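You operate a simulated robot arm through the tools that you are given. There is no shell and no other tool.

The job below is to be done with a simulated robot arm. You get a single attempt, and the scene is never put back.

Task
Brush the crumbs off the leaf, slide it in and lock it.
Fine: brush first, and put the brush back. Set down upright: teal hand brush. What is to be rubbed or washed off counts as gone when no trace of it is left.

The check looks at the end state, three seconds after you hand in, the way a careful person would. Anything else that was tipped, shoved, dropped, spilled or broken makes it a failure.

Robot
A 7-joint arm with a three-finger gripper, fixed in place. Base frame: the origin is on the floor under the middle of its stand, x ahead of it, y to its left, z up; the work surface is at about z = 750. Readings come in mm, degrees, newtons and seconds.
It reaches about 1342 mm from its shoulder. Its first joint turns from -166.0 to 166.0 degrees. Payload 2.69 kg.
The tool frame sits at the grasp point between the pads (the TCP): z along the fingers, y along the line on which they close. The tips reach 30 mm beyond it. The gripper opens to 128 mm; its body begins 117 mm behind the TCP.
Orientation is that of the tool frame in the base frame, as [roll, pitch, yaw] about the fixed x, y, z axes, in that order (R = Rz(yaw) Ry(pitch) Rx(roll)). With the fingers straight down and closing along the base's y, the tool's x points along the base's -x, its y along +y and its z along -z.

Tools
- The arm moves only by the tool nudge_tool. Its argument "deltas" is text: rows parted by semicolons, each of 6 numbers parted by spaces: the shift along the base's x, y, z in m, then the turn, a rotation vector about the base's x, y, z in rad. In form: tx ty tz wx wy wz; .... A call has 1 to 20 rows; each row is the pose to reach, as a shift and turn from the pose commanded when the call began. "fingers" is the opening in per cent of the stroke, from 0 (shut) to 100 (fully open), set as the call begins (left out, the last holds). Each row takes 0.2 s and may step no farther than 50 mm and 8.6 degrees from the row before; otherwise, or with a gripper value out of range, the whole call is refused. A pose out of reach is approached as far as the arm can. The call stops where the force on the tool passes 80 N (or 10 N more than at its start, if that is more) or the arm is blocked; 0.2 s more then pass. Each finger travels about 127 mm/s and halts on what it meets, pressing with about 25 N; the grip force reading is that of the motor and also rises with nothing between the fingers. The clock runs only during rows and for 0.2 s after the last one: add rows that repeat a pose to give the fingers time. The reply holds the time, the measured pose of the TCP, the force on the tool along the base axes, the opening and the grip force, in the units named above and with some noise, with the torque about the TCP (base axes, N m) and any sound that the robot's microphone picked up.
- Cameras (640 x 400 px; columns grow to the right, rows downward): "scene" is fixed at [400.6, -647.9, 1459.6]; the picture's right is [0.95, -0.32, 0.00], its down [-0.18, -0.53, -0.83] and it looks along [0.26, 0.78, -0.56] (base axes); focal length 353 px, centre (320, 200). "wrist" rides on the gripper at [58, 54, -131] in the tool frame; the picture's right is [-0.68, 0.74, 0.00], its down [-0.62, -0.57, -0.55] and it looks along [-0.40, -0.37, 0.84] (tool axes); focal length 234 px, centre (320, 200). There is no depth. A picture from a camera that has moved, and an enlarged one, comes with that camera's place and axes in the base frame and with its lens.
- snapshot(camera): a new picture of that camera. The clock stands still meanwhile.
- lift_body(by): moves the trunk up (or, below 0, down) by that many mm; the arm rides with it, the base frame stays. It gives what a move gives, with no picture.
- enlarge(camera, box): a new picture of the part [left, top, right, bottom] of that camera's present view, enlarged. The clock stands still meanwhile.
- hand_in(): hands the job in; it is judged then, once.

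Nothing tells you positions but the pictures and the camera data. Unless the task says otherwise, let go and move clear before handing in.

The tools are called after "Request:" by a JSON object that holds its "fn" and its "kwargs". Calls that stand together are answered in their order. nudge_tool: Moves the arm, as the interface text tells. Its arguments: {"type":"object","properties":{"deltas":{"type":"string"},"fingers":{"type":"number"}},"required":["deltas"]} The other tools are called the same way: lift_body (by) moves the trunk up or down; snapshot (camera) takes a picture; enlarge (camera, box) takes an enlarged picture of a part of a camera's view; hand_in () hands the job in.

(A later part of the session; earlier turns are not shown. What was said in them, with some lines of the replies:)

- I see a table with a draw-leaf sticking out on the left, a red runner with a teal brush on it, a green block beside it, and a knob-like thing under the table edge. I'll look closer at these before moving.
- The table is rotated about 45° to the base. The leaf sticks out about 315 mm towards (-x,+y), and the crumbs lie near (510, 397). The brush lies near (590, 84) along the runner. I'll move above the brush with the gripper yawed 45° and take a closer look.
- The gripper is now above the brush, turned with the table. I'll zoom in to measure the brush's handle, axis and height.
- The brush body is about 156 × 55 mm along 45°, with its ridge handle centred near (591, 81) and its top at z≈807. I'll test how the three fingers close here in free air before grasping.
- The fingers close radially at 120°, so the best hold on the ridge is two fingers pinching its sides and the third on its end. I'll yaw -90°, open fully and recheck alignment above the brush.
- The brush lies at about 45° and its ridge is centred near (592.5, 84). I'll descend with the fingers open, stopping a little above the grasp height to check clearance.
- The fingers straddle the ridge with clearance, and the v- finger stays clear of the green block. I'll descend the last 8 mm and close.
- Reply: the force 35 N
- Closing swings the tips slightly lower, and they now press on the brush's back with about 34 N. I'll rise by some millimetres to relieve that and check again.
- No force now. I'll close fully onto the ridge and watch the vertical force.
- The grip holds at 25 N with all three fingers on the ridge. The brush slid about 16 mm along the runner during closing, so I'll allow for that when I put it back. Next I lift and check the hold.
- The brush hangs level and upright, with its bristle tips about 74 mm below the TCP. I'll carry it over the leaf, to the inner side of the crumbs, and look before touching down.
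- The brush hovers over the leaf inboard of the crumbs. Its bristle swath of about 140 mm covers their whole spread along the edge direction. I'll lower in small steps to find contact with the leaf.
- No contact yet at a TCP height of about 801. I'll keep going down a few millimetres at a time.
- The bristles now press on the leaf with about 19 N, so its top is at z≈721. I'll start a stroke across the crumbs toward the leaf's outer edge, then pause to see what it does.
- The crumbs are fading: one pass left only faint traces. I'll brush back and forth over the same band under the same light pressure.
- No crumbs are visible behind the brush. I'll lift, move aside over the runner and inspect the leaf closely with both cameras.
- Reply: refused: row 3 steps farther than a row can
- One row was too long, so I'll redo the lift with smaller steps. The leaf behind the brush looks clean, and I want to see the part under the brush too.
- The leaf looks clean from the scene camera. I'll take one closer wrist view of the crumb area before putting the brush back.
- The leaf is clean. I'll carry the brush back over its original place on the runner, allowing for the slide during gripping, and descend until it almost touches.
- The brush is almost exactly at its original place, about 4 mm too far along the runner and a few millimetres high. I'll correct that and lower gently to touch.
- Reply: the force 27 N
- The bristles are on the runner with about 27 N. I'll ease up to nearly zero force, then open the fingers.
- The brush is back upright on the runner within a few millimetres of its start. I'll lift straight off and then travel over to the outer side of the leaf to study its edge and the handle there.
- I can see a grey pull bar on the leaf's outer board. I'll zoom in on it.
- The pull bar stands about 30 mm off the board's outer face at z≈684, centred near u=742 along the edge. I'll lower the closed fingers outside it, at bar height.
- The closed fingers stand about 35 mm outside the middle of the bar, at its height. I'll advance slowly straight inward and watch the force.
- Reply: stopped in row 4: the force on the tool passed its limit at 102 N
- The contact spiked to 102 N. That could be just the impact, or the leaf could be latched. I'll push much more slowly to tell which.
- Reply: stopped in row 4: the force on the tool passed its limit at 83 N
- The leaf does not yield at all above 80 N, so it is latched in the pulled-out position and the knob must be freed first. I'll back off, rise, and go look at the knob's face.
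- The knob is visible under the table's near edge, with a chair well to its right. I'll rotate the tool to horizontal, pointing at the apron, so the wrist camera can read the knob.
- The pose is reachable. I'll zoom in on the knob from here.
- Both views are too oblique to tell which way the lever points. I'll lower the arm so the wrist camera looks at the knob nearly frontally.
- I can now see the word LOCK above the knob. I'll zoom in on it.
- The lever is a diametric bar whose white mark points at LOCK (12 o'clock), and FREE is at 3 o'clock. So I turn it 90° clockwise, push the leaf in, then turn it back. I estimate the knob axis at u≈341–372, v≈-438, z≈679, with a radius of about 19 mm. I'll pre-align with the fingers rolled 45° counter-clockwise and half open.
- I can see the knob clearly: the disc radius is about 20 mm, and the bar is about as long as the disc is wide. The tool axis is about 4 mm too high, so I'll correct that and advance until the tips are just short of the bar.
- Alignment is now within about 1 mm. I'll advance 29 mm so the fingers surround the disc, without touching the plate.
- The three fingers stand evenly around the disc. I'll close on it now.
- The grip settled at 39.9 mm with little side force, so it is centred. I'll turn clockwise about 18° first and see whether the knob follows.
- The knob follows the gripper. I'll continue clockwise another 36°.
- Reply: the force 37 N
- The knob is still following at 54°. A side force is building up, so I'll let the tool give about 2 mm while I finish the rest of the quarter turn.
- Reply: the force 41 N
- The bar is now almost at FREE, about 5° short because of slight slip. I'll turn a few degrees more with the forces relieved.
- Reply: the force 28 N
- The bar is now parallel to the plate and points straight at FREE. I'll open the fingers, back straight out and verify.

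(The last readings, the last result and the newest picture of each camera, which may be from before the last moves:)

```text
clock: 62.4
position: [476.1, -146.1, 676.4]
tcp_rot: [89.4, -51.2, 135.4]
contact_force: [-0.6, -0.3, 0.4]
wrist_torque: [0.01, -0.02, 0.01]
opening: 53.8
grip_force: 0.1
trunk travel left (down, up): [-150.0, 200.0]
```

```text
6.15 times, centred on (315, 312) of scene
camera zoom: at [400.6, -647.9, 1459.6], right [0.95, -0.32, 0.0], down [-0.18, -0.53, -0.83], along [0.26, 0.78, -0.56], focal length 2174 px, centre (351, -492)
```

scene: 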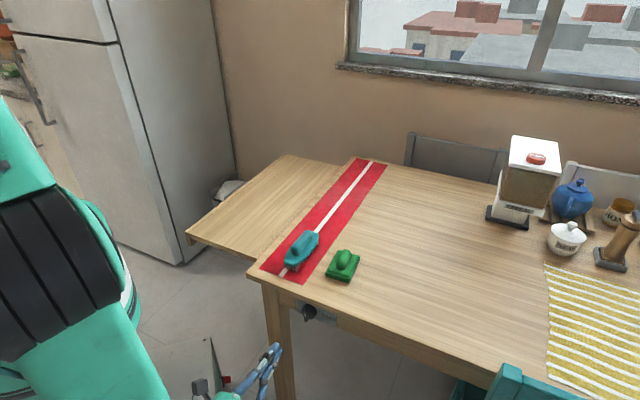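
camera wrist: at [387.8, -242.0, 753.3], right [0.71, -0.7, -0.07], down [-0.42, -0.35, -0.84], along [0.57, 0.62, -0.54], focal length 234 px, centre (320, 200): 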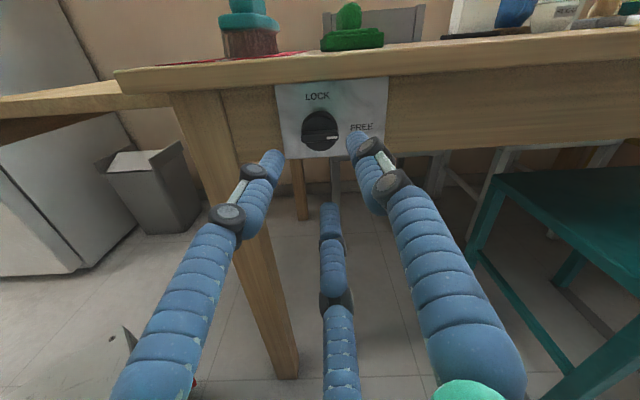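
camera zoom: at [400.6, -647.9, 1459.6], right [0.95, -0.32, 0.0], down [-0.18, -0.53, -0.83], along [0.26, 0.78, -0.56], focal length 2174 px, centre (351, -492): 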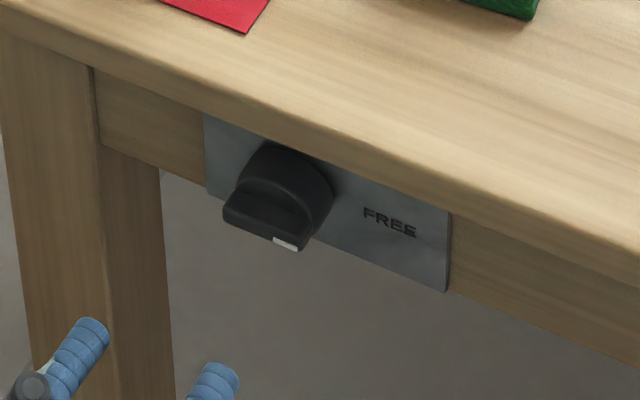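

The knob now points at FREE. I'll rise, roll and tilt the tool back to vertical and return to the outside of the leaf.

Request:
{"fn": "nudge_tool", "kwargs": {"deltas": "-0.003 -0.003 0.037 -0.0791 -0.0791 0; -0.007 -0.006 0.074 -0.158 -0.158 0; -0.012 -0.010 0.111 -0.237 -0.237 0; -0.017 -0.014 0.148 -0.316 -0.316 0; -0.022 -0.018 0.185 -0.396 -0.396 0; -0.027 -0.022 0.222 -0.475 -0.475 0; -0.032 -0.026 0.259 -0.554 -0.554 0; -0.037 -0.030 0.295 -0.633 -0.633 0; -0.037 -0.030 0.295 -0.633 -0.633 0", "fingers": 0}}

Request:
{"fn": "nudge_tool", "kwargs": {"deltas": "0 0.003 0 -0.101 0.101 0; 0 0.006 0 -0.202 0.202 0; 0 0.010 0 -0.303 0.303 0; 0 0.014 0 -0.404 0.404 0; 0 0.018 0 -0.505 0.505 0; 0 0.022 0 -0.606 0.606 0; 0 0.025 0 -0.707 0.707 0; 0 0.028 0 -0.808 0.808 0; 0 0.03 0 -0.909 0.909 0; 0 0.033 0 -1.010 1.010 0; 0 0.035 0 -1.111 1.111 0; 0 0.035 0 -1.111 1.111 0", "fingers": 0}}

Request:
{"fn": "snapshot", "kwargs": {"camera": "scene"}}

```text
clock: 64.4
position: [442.6, -173.0, 971.9]
tcp_rot: [89.8, 0.1, 135.2]
contact_force: [-0.3, -0.1, -0.9]
wrist_torque: [-0.01, 0.01, -0.03]
opening: 2.2
grip_force: 25.1
trunk travel left (down, up): [-150.0, 200.0]
```

```text
clock: 67.0
position: [441.2, -140.4, 971.6]
tcp_rot: [180.0, -0.2, 135.2]
contact_force: [0.6, -0.2, -0.3]
wrist_torque: [-0.03, 0.03, 0.0]
opening: 2.0
grip_force: 24.7
trunk travel left (down, up): [-150.0, 200.0]
```

```text
taken
```

scene: 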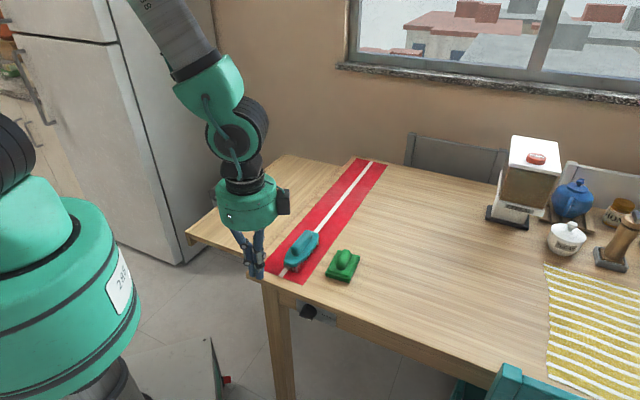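

The tool is vertical again. I'll travel back to the outer side of the leaf and lower to the pull bar's height.

Request:
{"fn": "nudge_tool", "kwargs": {"deltas": "-0.002 0.046 0 0 0 0; -0.004 0.092 0 0 0 0; -0.006 0.138 0 0 0 0; -0.008 0.184 0 0 0 0; -0.010 0.230 0 0 0 0; -0.012 0.276 0 0 0 0; -0.014 0.322 0 0 0 0; -0.016 0.368 0 0 0 0; -0.018 0.414 0 0 0 0; -0.020 0.460 0 0 0 0; -0.022 0.506 0 0 0 0; -0.024 0.552 0 0 0 0; -0.026 0.598 0 0 0 0; -0.028 0.644 0 0 0 0; -0.030 0.690 0 0 0 0; -0.030 0.736 0 0 0 0; -0.030 0.777 0 0 0 0; -0.030 0.777 0 0 0 0", "fingers": 0}}

Request:
{"fn": "nudge_tool", "kwargs": {"deltas": "0 0 -0.045 0 0 0; 0 0 -0.09 0 0 0; 0 0 -0.135 0 0 0; 0 0 -0.18 0 0 0; 0 0 -0.225 0 0 0; 0 0 -0.272 0 0 0; 0 0 -0.272 0 0 0", "fingers": 0}}

Request:
{"fn": "snapshot", "kwargs": {"camera": "wrist"}}

Request:
{"fn": "enlarge", "kwargs": {"camera": "scene", "box": [175, 110, 315, 220]}}

```text
clock: 70.8
position: [410.9, 638.7, 971.6]
tcp_rot: [179.9, -0.2, 135.1]
contact_force: [0.0, 0.0, 0.1]
wrist_torque: [-0.08, -0.01, -0.03]
opening: 2.1
grip_force: 24.5
trunk travel left (down, up): [-150.0, 200.0]
```

```text
clock: 72.4
position: [407.3, 637.0, 699.3]
tcp_rot: [179.9, -0.2, 135.1]
contact_force: [-0.2, 0.0, -1.9]
wrist_torque: [-0.04, 0.02, 0.01]
opening: 2.4
grip_force: 25.2
trunk travel left (down, up): [-150.0, 200.0]
```

```text
taken
camera wrist: at [404.9, 716.3, 828.1], right [1.0, 0.04, 0.0], down [0.04, -0.84, 0.54], along [0.02, -0.54, -0.84], focal length 234 px, centre (320, 200)
```

wrist: 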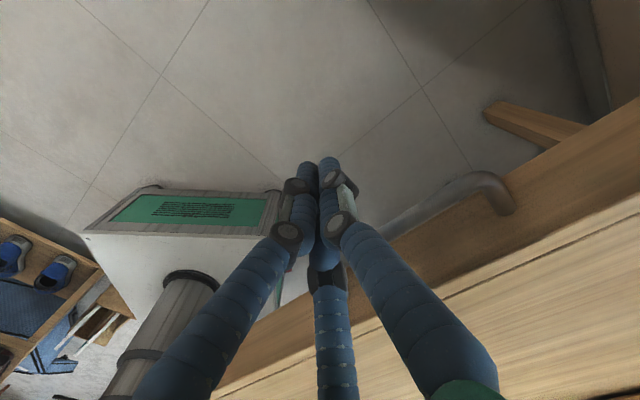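

```text
3.64 times, centred on (245, 165) of scene
camera zoom: at [400.6, -647.9, 1459.6], right [0.95, -0.32, 0.0], down [-0.18, -0.53, -0.83], along [0.26, 0.78, -0.56], focal length 1285 px, centre (593, 327)
```

zoom: 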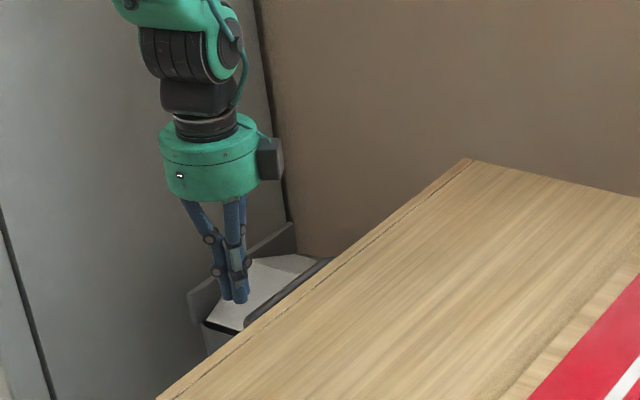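

The fingers are outside the bar's middle. I'll close the gap quickly, then push slowly to see if the leaf now slides.

Request:
{"fn": "nudge_tool", "kwargs": {"deltas": "0.012 -0.006 0 0 0 0; 0.022 -0.014 0 0 0 0; 0.030 -0.022 0 0 0 0; 0.0315 -0.0235 0 0 0 0; 0.033 -0.025 0 0 0 0; 0.0345 -0.0265 0 0 0 0; 0.036 -0.028 0 0 0 0; 0.0375 -0.0295 0 0 0 0; 0.039 -0.031 0 0 0 0; 0.0405 -0.0325 0 0 0 0; 0.042 -0.034 0 0 0 0; 0.0435 -0.0355 0 0 0 0; 0.045 -0.037 0 0 0 0; 0.0465 -0.0385 0 0 0 0; 0.048 -0.040 0 0 0 0; 0.0495 -0.0415 0 0 0 0", "fingers": 0}}

Request:
{"fn": "snapshot", "kwargs": {"camera": "wrist"}}

Request:
{"fn": "enlarge", "kwargs": {"camera": "scene", "box": [175, 110, 315, 220]}}

```text
clock: 75.8
position: [461.6, 596.3, 699.6]
tcp_rot: [179.9, -0.2, 135.1]
contact_force: [-3.3, 1.5, 2.4]
wrist_torque: [-0.01, 0.01, -0.02]
opening: 2.4
grip_force: 24.8
trunk travel left (down, up): [-150.0, 200.0]
```

```text
taken
camera wrist: at [458.2, 675.0, 829.1], right [1.0, 0.04, 0.0], down [0.04, -0.84, 0.54], along [0.02, -0.54, -0.84], focal length 234 px, centre (320, 200)
```

wrist: 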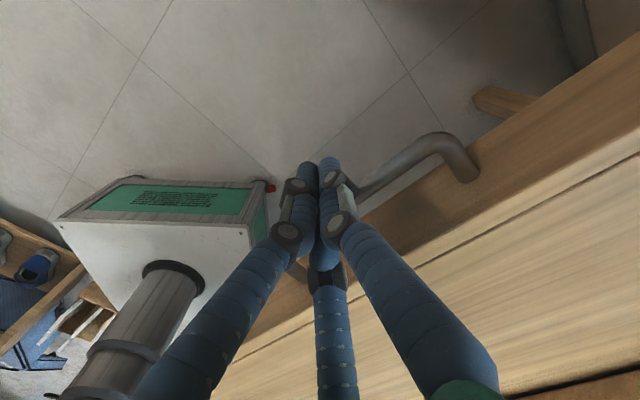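

```text
3.64 times, centred on (245, 165) of scene
camera zoom: at [400.6, -647.9, 1459.6], right [0.95, -0.32, 0.0], down [-0.18, -0.53, -0.83], along [0.26, 0.78, -0.56], focal length 1285 px, centre (593, 327)
```

zoom: 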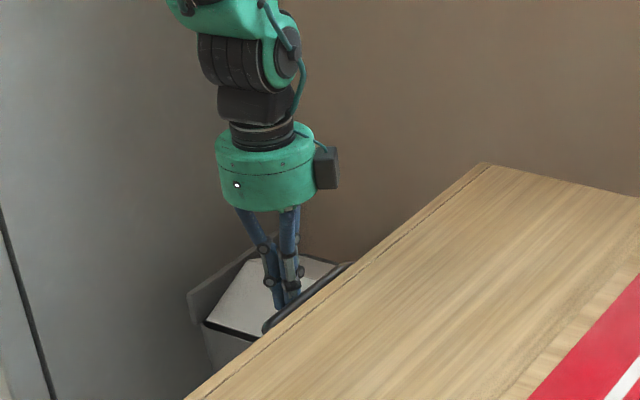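

The leaf slides freely now. I'll continue straight inward at about 50 mm/s.

Request:
{"fn": "nudge_tool", "kwargs": {"deltas": "0.005 -0.005 0 0 0 0; 0.012 -0.012 0 0 0 0; 0.019 -0.019 0 0 0 0; 0.026 -0.026 0 0 0 0; 0.033 -0.033 0 0 0 0; 0.040 -0.040 0 0 0 0; 0.047 -0.047 0 0 0 0; 0.054 -0.054 0 0 0 0; 0.061 -0.061 0 0 0 0; 0.068 -0.068 0 0 0 0; 0.075 -0.075 0 0 0 0; 0.082 -0.082 0 0 0 0; 0.089 -0.089 0 0 0 0; 0.096 -0.096 0 0 0 0; 0.103 -0.103 0 0 0 0; 0.110 -0.110 0 0 0 0; 0.117 -0.117 0 0 0 0; 0.124 -0.124 0 0 0 0; 0.131 -0.131 0 0 0 0; 0.136 -0.136 0 0 0 0", "fingers": 0}}

Request:
{"fn": "snapshot", "kwargs": {"camera": "scene"}}

Request:
{"fn": "snapshot", "kwargs": {"camera": "wrist"}}

```text
clock: 80.0
position: [596.7, 458.4, 698.3]
tcp_rot: [179.8, -0.3, 135.1]
contact_force: [-1.4, 1.8, 1.1]
wrist_torque: [0.02, 0.0, 0.0]
opening: 2.3
grip_force: 25.2
trunk travel left (down, up): [-150.0, 200.0]
```

```text
taken
```

scene: 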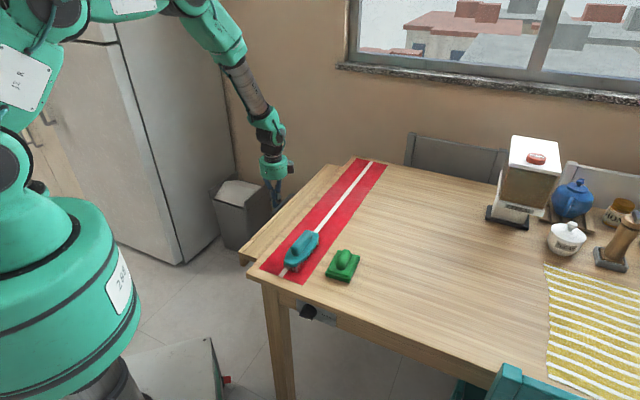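

```text
taken
camera wrist: at [594.0, 538.7, 828.5], right [1.0, 0.04, 0.0], down [0.04, -0.84, 0.54], along [0.02, -0.54, -0.84], focal length 234 px, centre (320, 200)
```

wrist: 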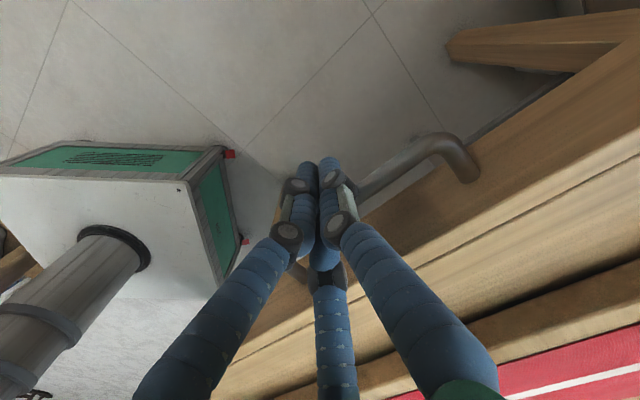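

About 95 mm of travel remains. I'll continue, slowing toward the end stop.

Request:
{"fn": "nudge_tool", "kwargs": {"deltas": "0.005 -0.005 0 0 0 0; 0.012 -0.012 0 0 0 0; 0.019 -0.019 0 0 0 0; 0.026 -0.026 0 0 0 0; 0.033 -0.033 0 0 0 0; 0.040 -0.040 0 0 0 0; 0.047 -0.047 0 0 0 0; 0.053 -0.053 0 0 0 0; 0.057 -0.057 0 0 0 0", "fingers": 0}}

Request:
{"fn": "snapshot", "kwargs": {"camera": "wrist"}}

Request:
{"fn": "enlarge", "kwargs": {"camera": "scene", "box": [220, 140, 360, 290]}}

```text
clock: 82.0
position: [652.4, 403.9, 698.4]
tcp_rot: [179.9, -0.3, 135.3]
contact_force: [-26.1, 36.6, 3.5]
wrist_torque: [0.28, 0.1, -0.14]
opening: 2.0
grip_force: 24.7
trunk travel left (down, up): [-150.0, 200.0]
```

```text
taken
camera wrist: at [648.4, 483.5, 829.3], right [1.0, 0.05, 0.0], down [0.04, -0.84, 0.54], along [0.02, -0.54, -0.84], focal length 234 px, centre (320, 200)
```

wrist: 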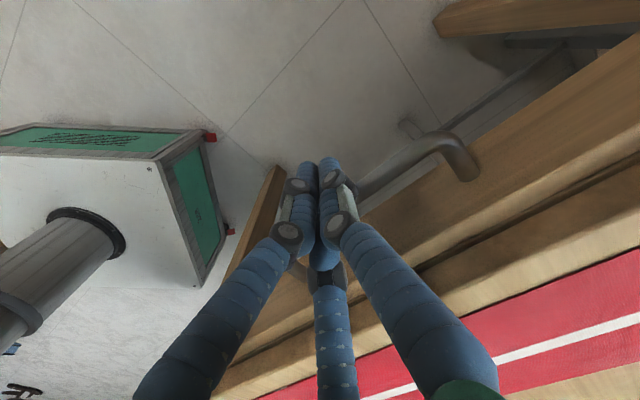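

```text
2.67 times, centred on (290, 215) of scene
camera zoom: at [400.6, -647.9, 1459.6], right [0.95, -0.32, 0.0], down [-0.18, -0.53, -0.83], along [0.26, 0.78, -0.56], focal length 942 px, centre (400, 160)
```

zoom: 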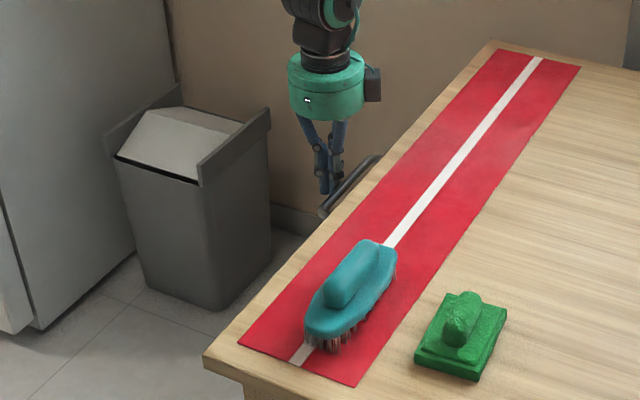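

The force has risen to about 45 N, which suggests the end stop. I'll check the gap between the leaf's end board and the table.

Request:
{"fn": "enlarge", "kwargs": {"camera": "wrist", "box": [360, 60, 640, 240]}}

Request:
{"fn": "nudge_tool", "kwargs": {"deltas": "0.0005 -0.0005 0 0 0 0; 0.001 -0.001 0 0 0 0; 0.0015 -0.0015 0 0 0 0; 0.002 -0.002 0 0 0 0", "fingers": 0}}

Request:
{"fn": "enlarge", "kwargs": {"camera": "wrist", "box": [360, 60, 640, 240]}}

```text
2.22 times, centred on (500, 150) of wrist
camera zoom: at [648.4, 483.5, 829.3], right [1.0, 0.05, 0.0], down [0.04, -0.84, 0.54], along [0.02, -0.54, -0.84], focal length 520 px, centre (-80, 311)
```

zoom: 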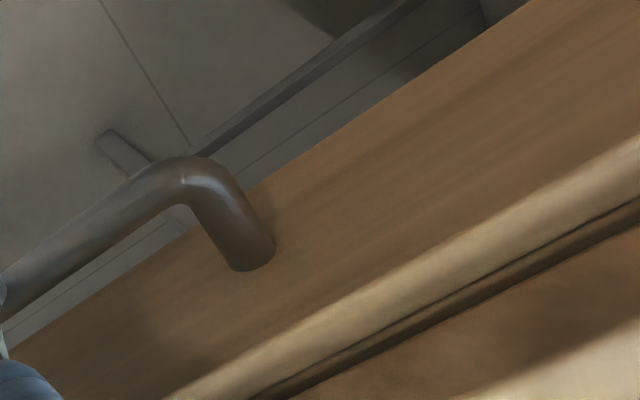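

```text
clock: 82.9
position: [651.3, 404.5, 698.3]
tcp_rot: [180.0, -0.3, 135.3]
contact_force: [-10.6, 9.9, 5.2]
wrist_torque: [0.06, -0.04, -0.1]
opening: 2.0
grip_force: 25.0
trunk travel left (down, up): [-150.0, 200.0]
stopped in row 4: the force on the tool passed its limit at 81 N (the readings are from after the stop); the commanded pose is now the measured one
```

```text
2.22 times, centred on (500, 150) of wrist
camera zoom: at [648.3, 483.8, 828.8], right [1.0, 0.05, 0.0], down [0.04, -0.84, 0.55], along [0.02, -0.54, -0.84], focal length 520 px, centre (-80, 311)
```

zoom: 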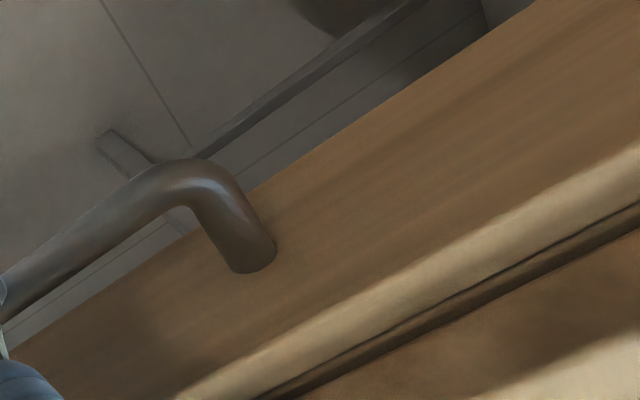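

The leaf is fully home: the end board's inner seam sits on the table edge, and the force went past 80 N against the stop. I'll back off, rise and return to the knob to lock it.

Request:
{"fn": "nudge_tool", "kwargs": {"deltas": "-0.010 0.010 0 0 0 0; -0.030 0.030 0 0 0 0; -0.035 0.035 0.04 0 0 0; -0.035 0.035 0.09 0 0 0; -0.035 0.035 0.14 0 0 0; -0.035 0.035 0.19 0 0 0; -0.035 0.035 0.24 0 0 0; -0.035 0.035 0.272 0 0 0; -0.035 0.035 0.272 0 0 0", "fingers": 0}}

Request:
{"fn": "snapshot", "kwargs": {"camera": "wrist"}}

Request:
{"fn": "nudge_tool", "kwargs": {"deltas": "-0.0135 -0.0445 0 0 0 0; -0.027 -0.089 0 0 0 0; -0.0405 -0.1335 0 0 0 0; -0.054 -0.178 0 0 0 0; -0.0675 -0.2225 0 0 0 0; -0.081 -0.267 0 0 0 0; -0.0945 -0.3115 0 0 0 0; -0.108 -0.356 0 0 0 0; -0.1215 -0.4005 0 0 0 0; -0.135 -0.445 0 0 0 0; -0.1485 -0.4895 0 0 0 0; -0.162 -0.534 0 0 0 0; -0.1745 -0.578 0 0 0 0; -0.1745 -0.578 0 0 0 0", "fingers": 0}}

Request:
{"fn": "snapshot", "kwargs": {"camera": "scene"}}

```text
clock: 84.9
position: [617.8, 439.0, 973.2]
tcp_rot: [180.0, -0.4, 135.2]
contact_force: [-0.4, -0.6, 0.3]
wrist_torque: [0.04, -0.02, 0.02]
opening: 2.3
grip_force: 25.0
trunk travel left (down, up): [-150.0, 200.0]
```

```text
taken
camera wrist: at [613.8, 519.0, 1102.5], right [1.0, 0.05, 0.0], down [0.04, -0.84, 0.54], along [0.02, -0.54, -0.84], focal length 234 px, centre (320, 200)
```

wrist: 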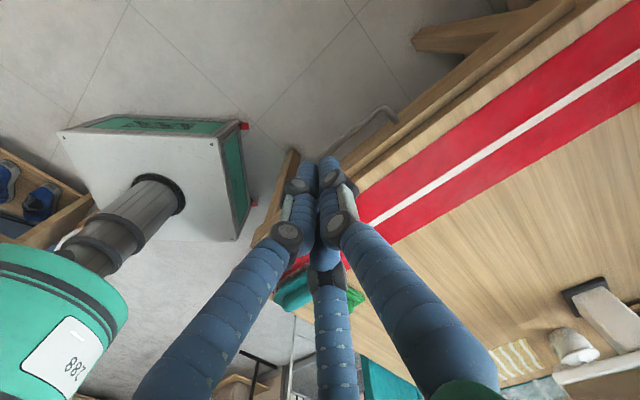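

```text
clock: 87.9
position: [442.0, -141.3, 969.2]
tcp_rot: [179.9, -0.3, 135.2]
contact_force: [0.0, -0.2, 0.2]
wrist_torque: [0.01, -0.06, 0.0]
opening: 2.2
grip_force: 25.2
trunk travel left (down, up): [-150.0, 200.0]
```

```text
taken
```

scene: 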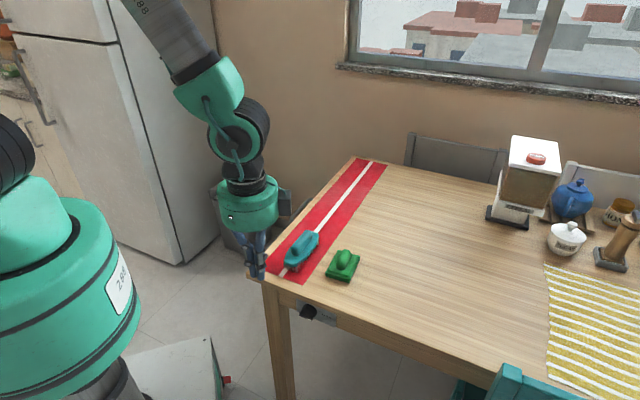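

The table looks undisturbed and the leaf is stowed. I'll tilt the tool to the knob again, this time pre-rolled 45° clockwise so I can turn counter-clockwise to LOCK.

Request:
{"fn": "nudge_tool", "kwargs": {"deltas": "0 0 0 0.101 -0.101 0; 0 -0.004 0 0.202 -0.202 0; 0 -0.008 0 0.303 -0.303 0; 0 -0.012 0 0.404 -0.404 0; 0 -0.016 0 0.505 -0.505 0; 0 -0.02 0 0.606 -0.606 0; 0 -0.024 0 0.707 -0.707 0; 0 -0.028 0 0.808 -0.808 0; 0 -0.032 0 0.909 -0.909 0; 0 -0.036 0 1.010 -1.010 0; 0 -0.04 0 1.111 -1.111 0; 0 -0.04 0 1.111 -1.111 0", "fingers": 0}}

Request:
{"fn": "nudge_tool", "kwargs": {"deltas": "0.004 0.004 -0.037 0.0694 0.0694 0; 0.008 0.008 -0.074 0.139 0.139 0; 0.014 0.014 -0.111 0.208 0.208 0; 0.022 0.022 -0.148 0.278 0.278 0; 0.030 0.030 -0.185 0.347 0.347 0; 0.040 0.040 -0.222 0.416 0.416 0; 0.050 0.050 -0.259 0.486 0.486 0; 0.0587 0.0585 -0.295 0.555 0.555 0; 0.0587 0.0585 -0.295 0.555 0.555 0", "fingers": 42}}

Request:
{"fn": "snapshot", "kwargs": {"camera": "wrist"}}

Request:
{"fn": "enlarge", "kwargs": {"camera": "wrist", "box": [245, 75, 385, 230]}}

```text
clock: 90.5
position: [444.1, -181.4, 970.9]
tcp_rot: [89.7, 0.3, 135.2]
contact_force: [-0.4, -0.4, -0.8]
wrist_torque: [0.02, -0.05, 0.03]
opening: 2.0
grip_force: 24.8
trunk travel left (down, up): [-150.0, 200.0]
```

```text
clock: 92.5
position: [503.2, -119.5, 676.2]
tcp_rot: [89.6, -44.8, 135.4]
contact_force: [0.2, 0.6, 0.0]
wrist_torque: [0.0, -0.02, 0.03]
opening: 53.9
grip_force: 0.1
trunk travel left (down, up): [-150.0, 200.0]
```

```text
taken
camera wrist: at [408.0, -210.4, 753.3], right [0.71, -0.7, 0.05], down [-0.36, -0.41, -0.84], along [0.61, 0.58, -0.54], focal length 234 px, centre (320, 200)
```

wrist: 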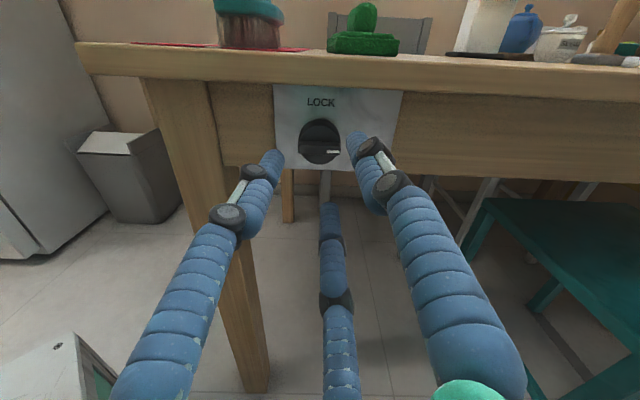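

```text
2.58 times, centred on (315, 152) of wrist
camera zoom: at [408.0, -210.4, 753.3], right [0.71, -0.7, 0.05], down [-0.36, -0.41, -0.84], along [0.61, 0.58, -0.54], focal length 604 px, centre (333, 323)
```

zoom: 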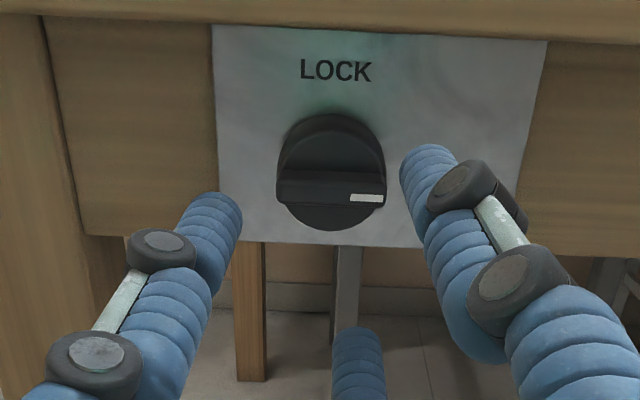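

The knob is still at FREE and the tool axis lines up with it within about 1 mm. I'll advance around the disc and close.

Request:
{"fn": "nudge_tool", "kwargs": {"deltas": "0.010 0.0105 0 0 0 0; 0.020 0.0208 0 0 0 0; 0.030 0.0310 0 0 0 0; 0.0355 0.0365 0 0 0 0; 0.0405 0.0416 0 0 0 0; 0.0405 0.0416 0 0 0 0", "fingers": 42}}

Request:
{"fn": "enlarge", "kwargs": {"camera": "wrist", "box": [245, 85, 385, 240]}}

```text
clock: 93.9
position: [543.1, -78.3, 675.4]
tcp_rot: [89.5, -44.7, 135.5]
contact_force: [0.1, -0.1, 0.4]
wrist_torque: [0.02, 0.02, 0.04]
opening: 53.5
grip_force: 0.0
trunk travel left (down, up): [-150.0, 200.0]
```

```text
2.58 times, centred on (315, 162) of wrist
camera zoom: at [447.8, -169.2, 752.5], right [0.71, -0.7, 0.05], down [-0.36, -0.41, -0.84], along [0.61, 0.58, -0.54], focal length 604 px, centre (333, 297)
```

zoom: 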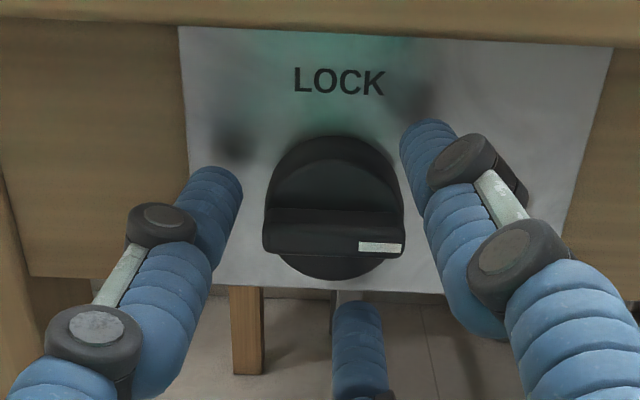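

The fingers surround the disc evenly. I'll close and check the seating forces.

Request:
{"fn": "nudge_tool", "kwargs": {"deltas": "0 0 0 0 0 0; 0 0 0 0 0 0; 0 0 0 0 0 0; 0 0 0 0 0 0", "fingers": 0}}

Request:
{"fn": "enlarge", "kwargs": {"camera": "wrist", "box": [245, 85, 385, 240]}}

```text
clock: 94.9
position: [541.7, -79.0, 676.7]
tcp_rot: [89.5, -44.8, 135.5]
contact_force: [1.8, -0.3, 20.1]
wrist_torque: [0.27, -0.2, -0.26]
opening: 38.4
grip_force: 44.9
trunk travel left (down, up): [-150.0, 200.0]
```

```text
2.58 times, centred on (315, 162) of wrist
camera zoom: at [447.7, -169.7, 753.3], right [0.71, -0.7, 0.05], down [-0.35, -0.41, -0.84], along [0.61, 0.58, -0.54], focal length 604 px, centre (333, 297)
```

zoom: 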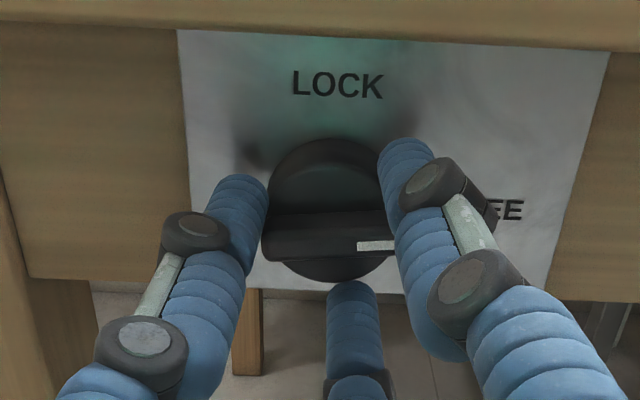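

A 20 N upward force says the knob sits about 1.5 mm higher than my axis, so I'll follow it. Now I turn counter-clockwise by half the travel.

Request:
{"fn": "nudge_tool", "kwargs": {"deltas": "0 0 0.0008 -0.03 -0.03 0; 0 0 0.0012 -0.09 -0.09 0; 0 0 0.0012 -0.16 -0.16 0; 0 0 0.0012 -0.23 -0.23 0; 0 0 0.0012 -0.30 -0.30 0; 0 0 0.0012 -0.37 -0.37 0; 0 0 0.0012 -0.444 -0.444 0; 0 0 0.0012 -0.518 -0.518 0; 0 0 0.0012 -0.518 -0.518 0", "fingers": 0}}

Request:
{"fn": "enlarge", "kwargs": {"camera": "wrist", "box": [245, 85, 385, 240]}}

Request:
{"fn": "enlarge", "kwargs": {"camera": "scene", "box": [270, 280, 360, 345]}}

```text
clock: 96.9
position: [542.0, -80.7, 676.2]
tcp_rot: [89.9, -2.8, 135.3]
contact_force: [10.8, 7.6, -7.4]
wrist_torque: [-0.08, 0.07, -0.42]
opening: 38.2
grip_force: 45.0
trunk travel left (down, up): [-150.0, 200.0]
```

```text
2.58 times, centred on (315, 162) of wrist
camera zoom: at [411.2, -133.1, 731.5], right [0.51, -0.5, 0.7], down [0.03, -0.8, -0.6], along [0.86, 0.32, -0.39], focal length 604 px, centre (333, 297)
```

zoom: 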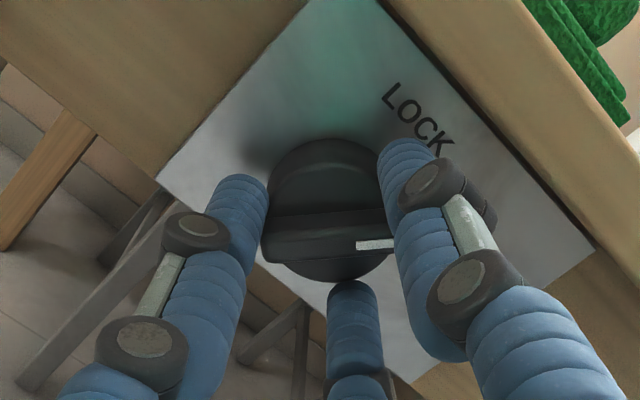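

```text
6.15 times, centred on (315, 312) of scene
camera zoom: at [400.6, -647.9, 1459.6], right [0.95, -0.32, 0.0], down [-0.18, -0.53, -0.83], along [0.26, 0.78, -0.56], focal length 2174 px, centre (351, -492)
```

zoom: 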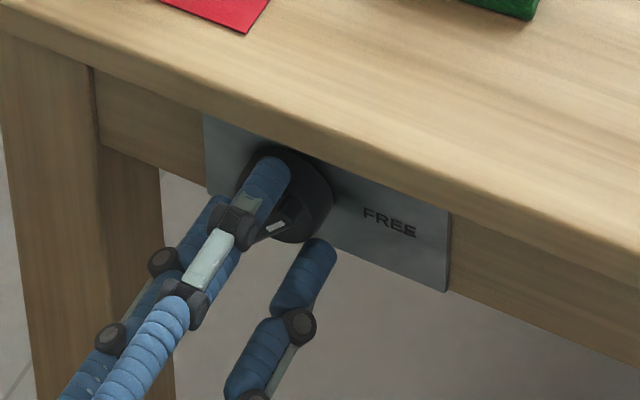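

The knob follows well with low forces. I'll turn the rest of the way to LOCK.

Request:
{"fn": "nudge_tool", "kwargs": {"deltas": "0.0005 0.0005 0 -0.072 -0.072 0; 0.0005 0.0005 0 -0.144 -0.144 0; 0.0005 0.0005 0 -0.216 -0.216 0; 0.0005 0.0005 0 -0.288 -0.288 0; 0.0005 0.0005 0 -0.360 -0.360 0; 0.0005 0.0005 0 -0.432 -0.432 0; 0.0005 0.0005 0 -0.504 -0.504 0; 0.0005 0.0005 0 -0.576 -0.576 0; 0.0005 0.0005 0 -0.602 -0.602 0; 0.0005 0.0005 0 -0.602 -0.602 0", "fingers": 0}}

Request:
{"fn": "enlarge", "kwargs": {"camera": "wrist", "box": [245, 85, 385, 240]}}

Request:
{"fn": "enlarge", "kwargs": {"camera": "scene", "box": [270, 280, 360, 345]}}

```text
clock: 99.1
position: [541.3, -79.2, 677.3]
tcp_rot: [90.1, 45.8, 135.5]
contact_force: [-28.5, -0.6, 9.8]
wrist_torque: [2.1, 1.36, -0.45]
opening: 40.2
grip_force: 45.0
trunk travel left (down, up): [-150.0, 200.0]
```

```text
2.58 times, centred on (315, 162) of wrist
camera zoom: at [393.3, -115.2, 671.7], right [-0.04, 0.04, 1.0], down [0.21, -0.98, 0.05], along [0.98, 0.21, 0.03], focal length 604 px, centre (333, 297)
```

zoom: 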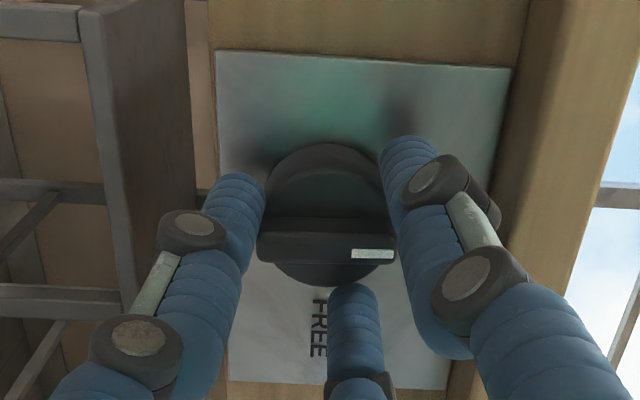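

```text
6.15 times, centred on (315, 312) of scene
camera zoom: at [400.6, -647.9, 1459.6], right [0.95, -0.32, 0.0], down [-0.18, -0.53, -0.83], along [0.26, 0.78, -0.56], focal length 2174 px, centre (351, -492)
```

zoom: 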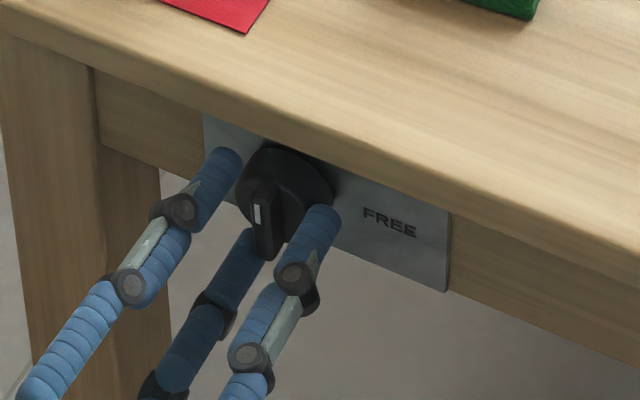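

The torque rose to about 2.4 N·m, so the knob has hit its stop with the bar at LOCK, as in the initial view. I'll open, back straight out and verify.

Request:
{"fn": "nudge_tool", "kwargs": {"deltas": "0 0 0 0 0 0; 0 0 0 0 0 0; 0 0 0 0 0 0", "fingers": 42}}

Request:
{"fn": "nudge_tool", "kwargs": {"deltas": "-0.01 -0.01 0 0 0 0; -0.025 -0.025 0 0 0 0; -0.045 -0.045 0 0 0 0; -0.065 -0.065 0 0 0 0; -0.065 -0.065 0 0 0 0", "fingers": 42}}

Request:
{"fn": "enlarge", "kwargs": {"camera": "wrist", "box": [245, 75, 385, 230]}}

Request:
{"fn": "enlarge", "kwargs": {"camera": "scene", "box": [270, 280, 360, 345]}}

```text
clock: 99.9
position: [544.0, -79.3, 678.1]
tcp_rot: [90.2, 45.9, 135.5]
contact_force: [-0.6, 0.6, 0.0]
wrist_torque: [-0.03, -0.01, -0.02]
opening: 53.7
grip_force: 0.0
trunk travel left (down, up): [-150.0, 200.0]
```

```text
clock: 101.1
position: [478.3, -143.9, 677.0]
tcp_rot: [90.2, 46.0, 135.5]
contact_force: [0.8, 0.2, 0.0]
wrist_torque: [0.0, 0.04, -0.03]
opening: 54.0
grip_force: 0.1
trunk travel left (down, up): [-150.0, 200.0]
```

```text
2.58 times, centred on (315, 152) of wrist
camera zoom: at [329.2, -181.5, 671.5], right [-0.04, 0.04, 1.0], down [0.21, -0.98, 0.05], along [0.98, 0.21, 0.03], focal length 604 px, centre (333, 323)
```

zoom: 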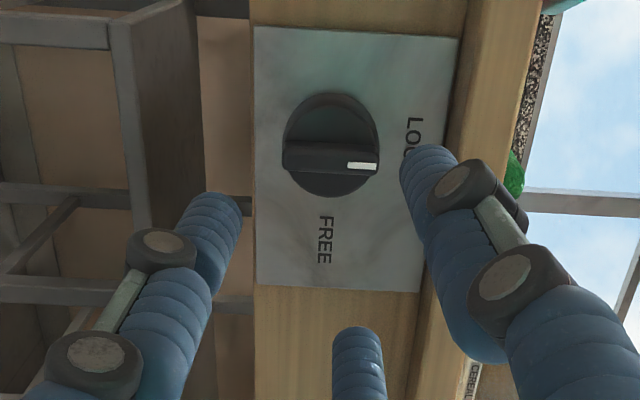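

```text
6.15 times, centred on (315, 312) of scene
camera zoom: at [400.6, -647.9, 1459.6], right [0.95, -0.32, 0.0], down [-0.18, -0.53, -0.83], along [0.26, 0.78, -0.56], focal length 2174 px, centre (351, -492)
```

zoom: 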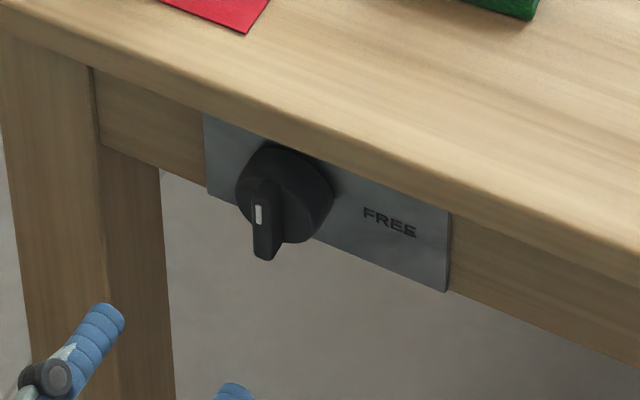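

The knob is back at LOCK, just as it was at the start. I'll rise clear, return the tool to vertical and take a final look at the leaf, the brush and everything else.

Request:
{"fn": "nudge_tool", "kwargs": {"deltas": "-0.003 -0.003 0.037 0.071 0.071 0; -0.007 -0.006 0.074 0.142 0.142 0; -0.012 -0.010 0.111 0.213 0.213 0; -0.017 -0.014 0.148 0.284 0.284 0; -0.022 -0.018 0.185 0.355 0.355 0; -0.027 -0.022 0.222 0.426 0.426 0; -0.032 -0.026 0.259 0.497 0.497 0; -0.037 -0.030 0.295 0.568 0.568 0; -0.037 -0.030 0.295 0.568 0.568 0", "fingers": 42}}

Request:
{"fn": "nudge_tool", "kwargs": {"deltas": "0 0.003 0 -0.101 0.101 0; 0 0.006 0 -0.202 0.202 0; 0 0.010 0 -0.303 0.303 0; 0 0.014 0 -0.404 0.404 0; 0 0.018 0 -0.505 0.505 0; 0 0.022 0 -0.606 0.606 0; 0 0.025 0 -0.707 0.707 0; 0 0.028 0 -0.808 0.808 0; 0 0.03 0 -0.909 0.909 0; 0 0.033 0 -1.010 1.010 0; 0 0.035 0 -1.111 1.111 0; 0 0.035 0 -1.111 1.111 0", "fingers": 42}}

Request:
{"fn": "nudge_tool", "kwargs": {"deltas": "0.01 0.045 0.01 0 0 0; 0.02 0.09 0.02 0 0 0; 0.03 0.135 0.03 0 0 0; 0.04 0.18 0.03 0 0 0; 0.05 0.225 0.03 0 0 0; 0.06 0.27 0.03 0 0 0; 0.07 0.315 0.03 0 0 0; 0.08 0.36 0.03 0 0 0; 0.09 0.405 0.03 0 0 0; 0.10 0.45 0.03 0 0 0; 0.11 0.495 0.03 0 0 0; 0.12 0.54 0.03 0 0 0; 0.13 0.585 0.03 0 0 0; 0.13 0.585 0.03 0 0 0", "fingers": 42}}

Request:
{"fn": "snapshot", "kwargs": {"camera": "scene"}}

Request:
{"fn": "snapshot", "kwargs": {"camera": "wrist"}}

```text
clock: 103.1
position: [441.7, -174.8, 970.5]
tcp_rot: [89.9, -0.1, 135.3]
contact_force: [-1.0, 0.7, 0.7]
wrist_torque: [0.01, 0.03, -0.03]
opening: 53.7
grip_force: 0.1
trunk travel left (down, up): [-150.0, 200.0]
```

```text
clock: 105.7
position: [441.3, -140.2, 971.7]
tcp_rot: [180.0, -0.3, 135.0]
contact_force: [0.6, -0.2, -0.6]
wrist_torque: [-0.03, 0.02, 0.03]
opening: 53.8
grip_force: 0.0
trunk travel left (down, up): [-150.0, 200.0]
```

```text
clock: 108.7
position: [571.2, 445.5, 1002.5]
tcp_rot: [-180.0, -0.3, 135.0]
contact_force: [-0.4, 0.6, -0.3]
wrist_torque: [-0.07, 0.01, 0.03]
opening: 53.7
grip_force: 0.0
trunk travel left (down, up): [-150.0, 200.0]
```

```text
taken
```

scene: 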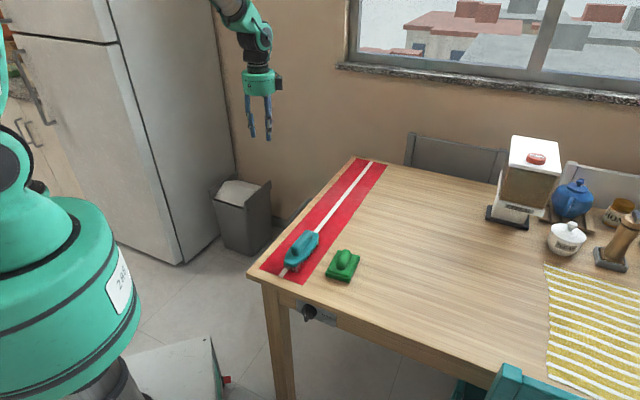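

```text
taken
camera wrist: at [568.5, 525.5, 1132.9], right [1.0, 0.04, 0.0], down [0.04, -0.84, 0.55], along [0.02, -0.54, -0.84], focal length 234 px, centre (320, 200)
```

wrist: 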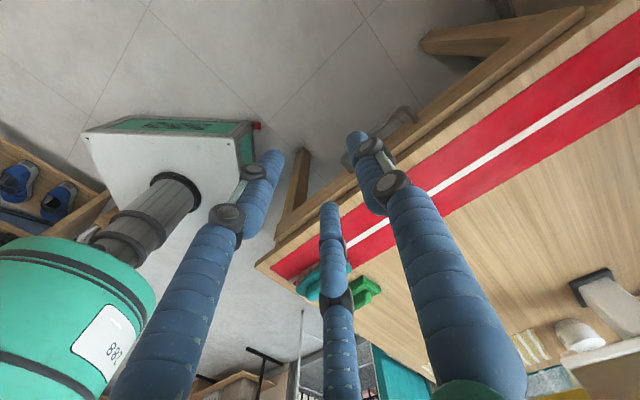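

The leaf is stowed, the brush upright and the rest of the table untouched. I'll take close-ups of the leaf seam and the brush.

Request:
{"fn": "enlarge", "kwargs": {"camera": "wrist", "box": [380, 0, 640, 160]}}

Request:
{"fn": "enlarge", "kwargs": {"camera": "scene", "box": [230, 150, 390, 330]}}

Request:
{"fn": "enlarge", "kwargs": {"camera": "scene", "box": [260, 215, 370, 295]}}

```text
2.46 times, centred on (510, 80) of wrist
camera zoom: at [568.5, 525.5, 1132.9], right [1.0, 0.04, 0.0], down [0.04, -0.84, 0.55], along [0.02, -0.54, -0.84], focal length 576 px, centre (-148, 495)
```

zoom: 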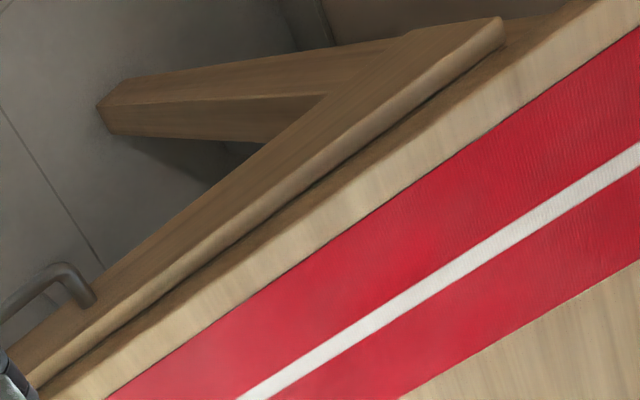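

```text
2.22 times, centred on (310, 240) of scene
camera zoom: at [400.6, -647.9, 1459.6], right [0.95, -0.32, 0.0], down [-0.18, -0.53, -0.83], along [0.26, 0.78, -0.56], focal length 785 px, centre (342, 111)
```

zoom: 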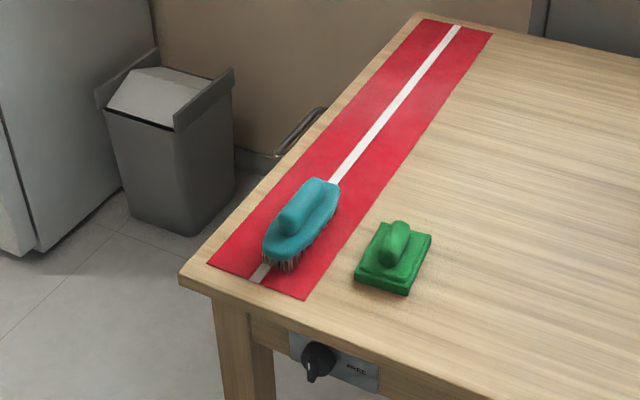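

```text
5.00 times, centred on (315, 255) of scene
camera zoom: at [400.6, -647.9, 1459.6], right [0.95, -0.32, 0.0], down [-0.18, -0.53, -0.83], along [0.26, 0.78, -0.56], focal length 1766 px, centre (345, -75)
```

zoom: 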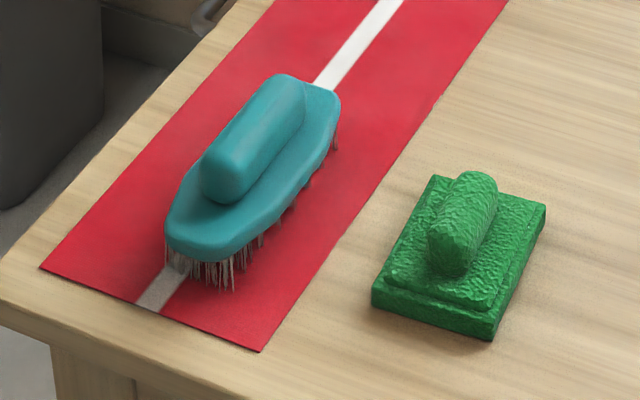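

The end board sits tight against the table edge, the knob is at LOCK, the brush stands upright on the runner, and the gripper is empty and clear. I'm handing in.

Request:
{"fn": "hand_in", "kwargs": {}}

```text
The job is handed in.
```

I brushed the crumbs off, slid the leaf in and locked it, then handed the job in. The check hasn't returned a result yet.

- **Crumbs:** three strokes with the teal brush cleared them. Close-ups from both cameras showed no trace left on the leaf.
- **Brush:** it is back on the runner, upright on its bristles, within a few millimetres of where it started.
- **Leaf:** the lock was on at the start, so I turned the knob to FREE first. I then pushed the leaf in until it hit its stop, with the end board tight against the table edge.
- **Lock:** I turned the knob back until it stopped at LOCK. I didn't pull on the leaf afterwards to test it.

The final pictures show nothing else on the table moved. The gripper is empty and clear of everything.
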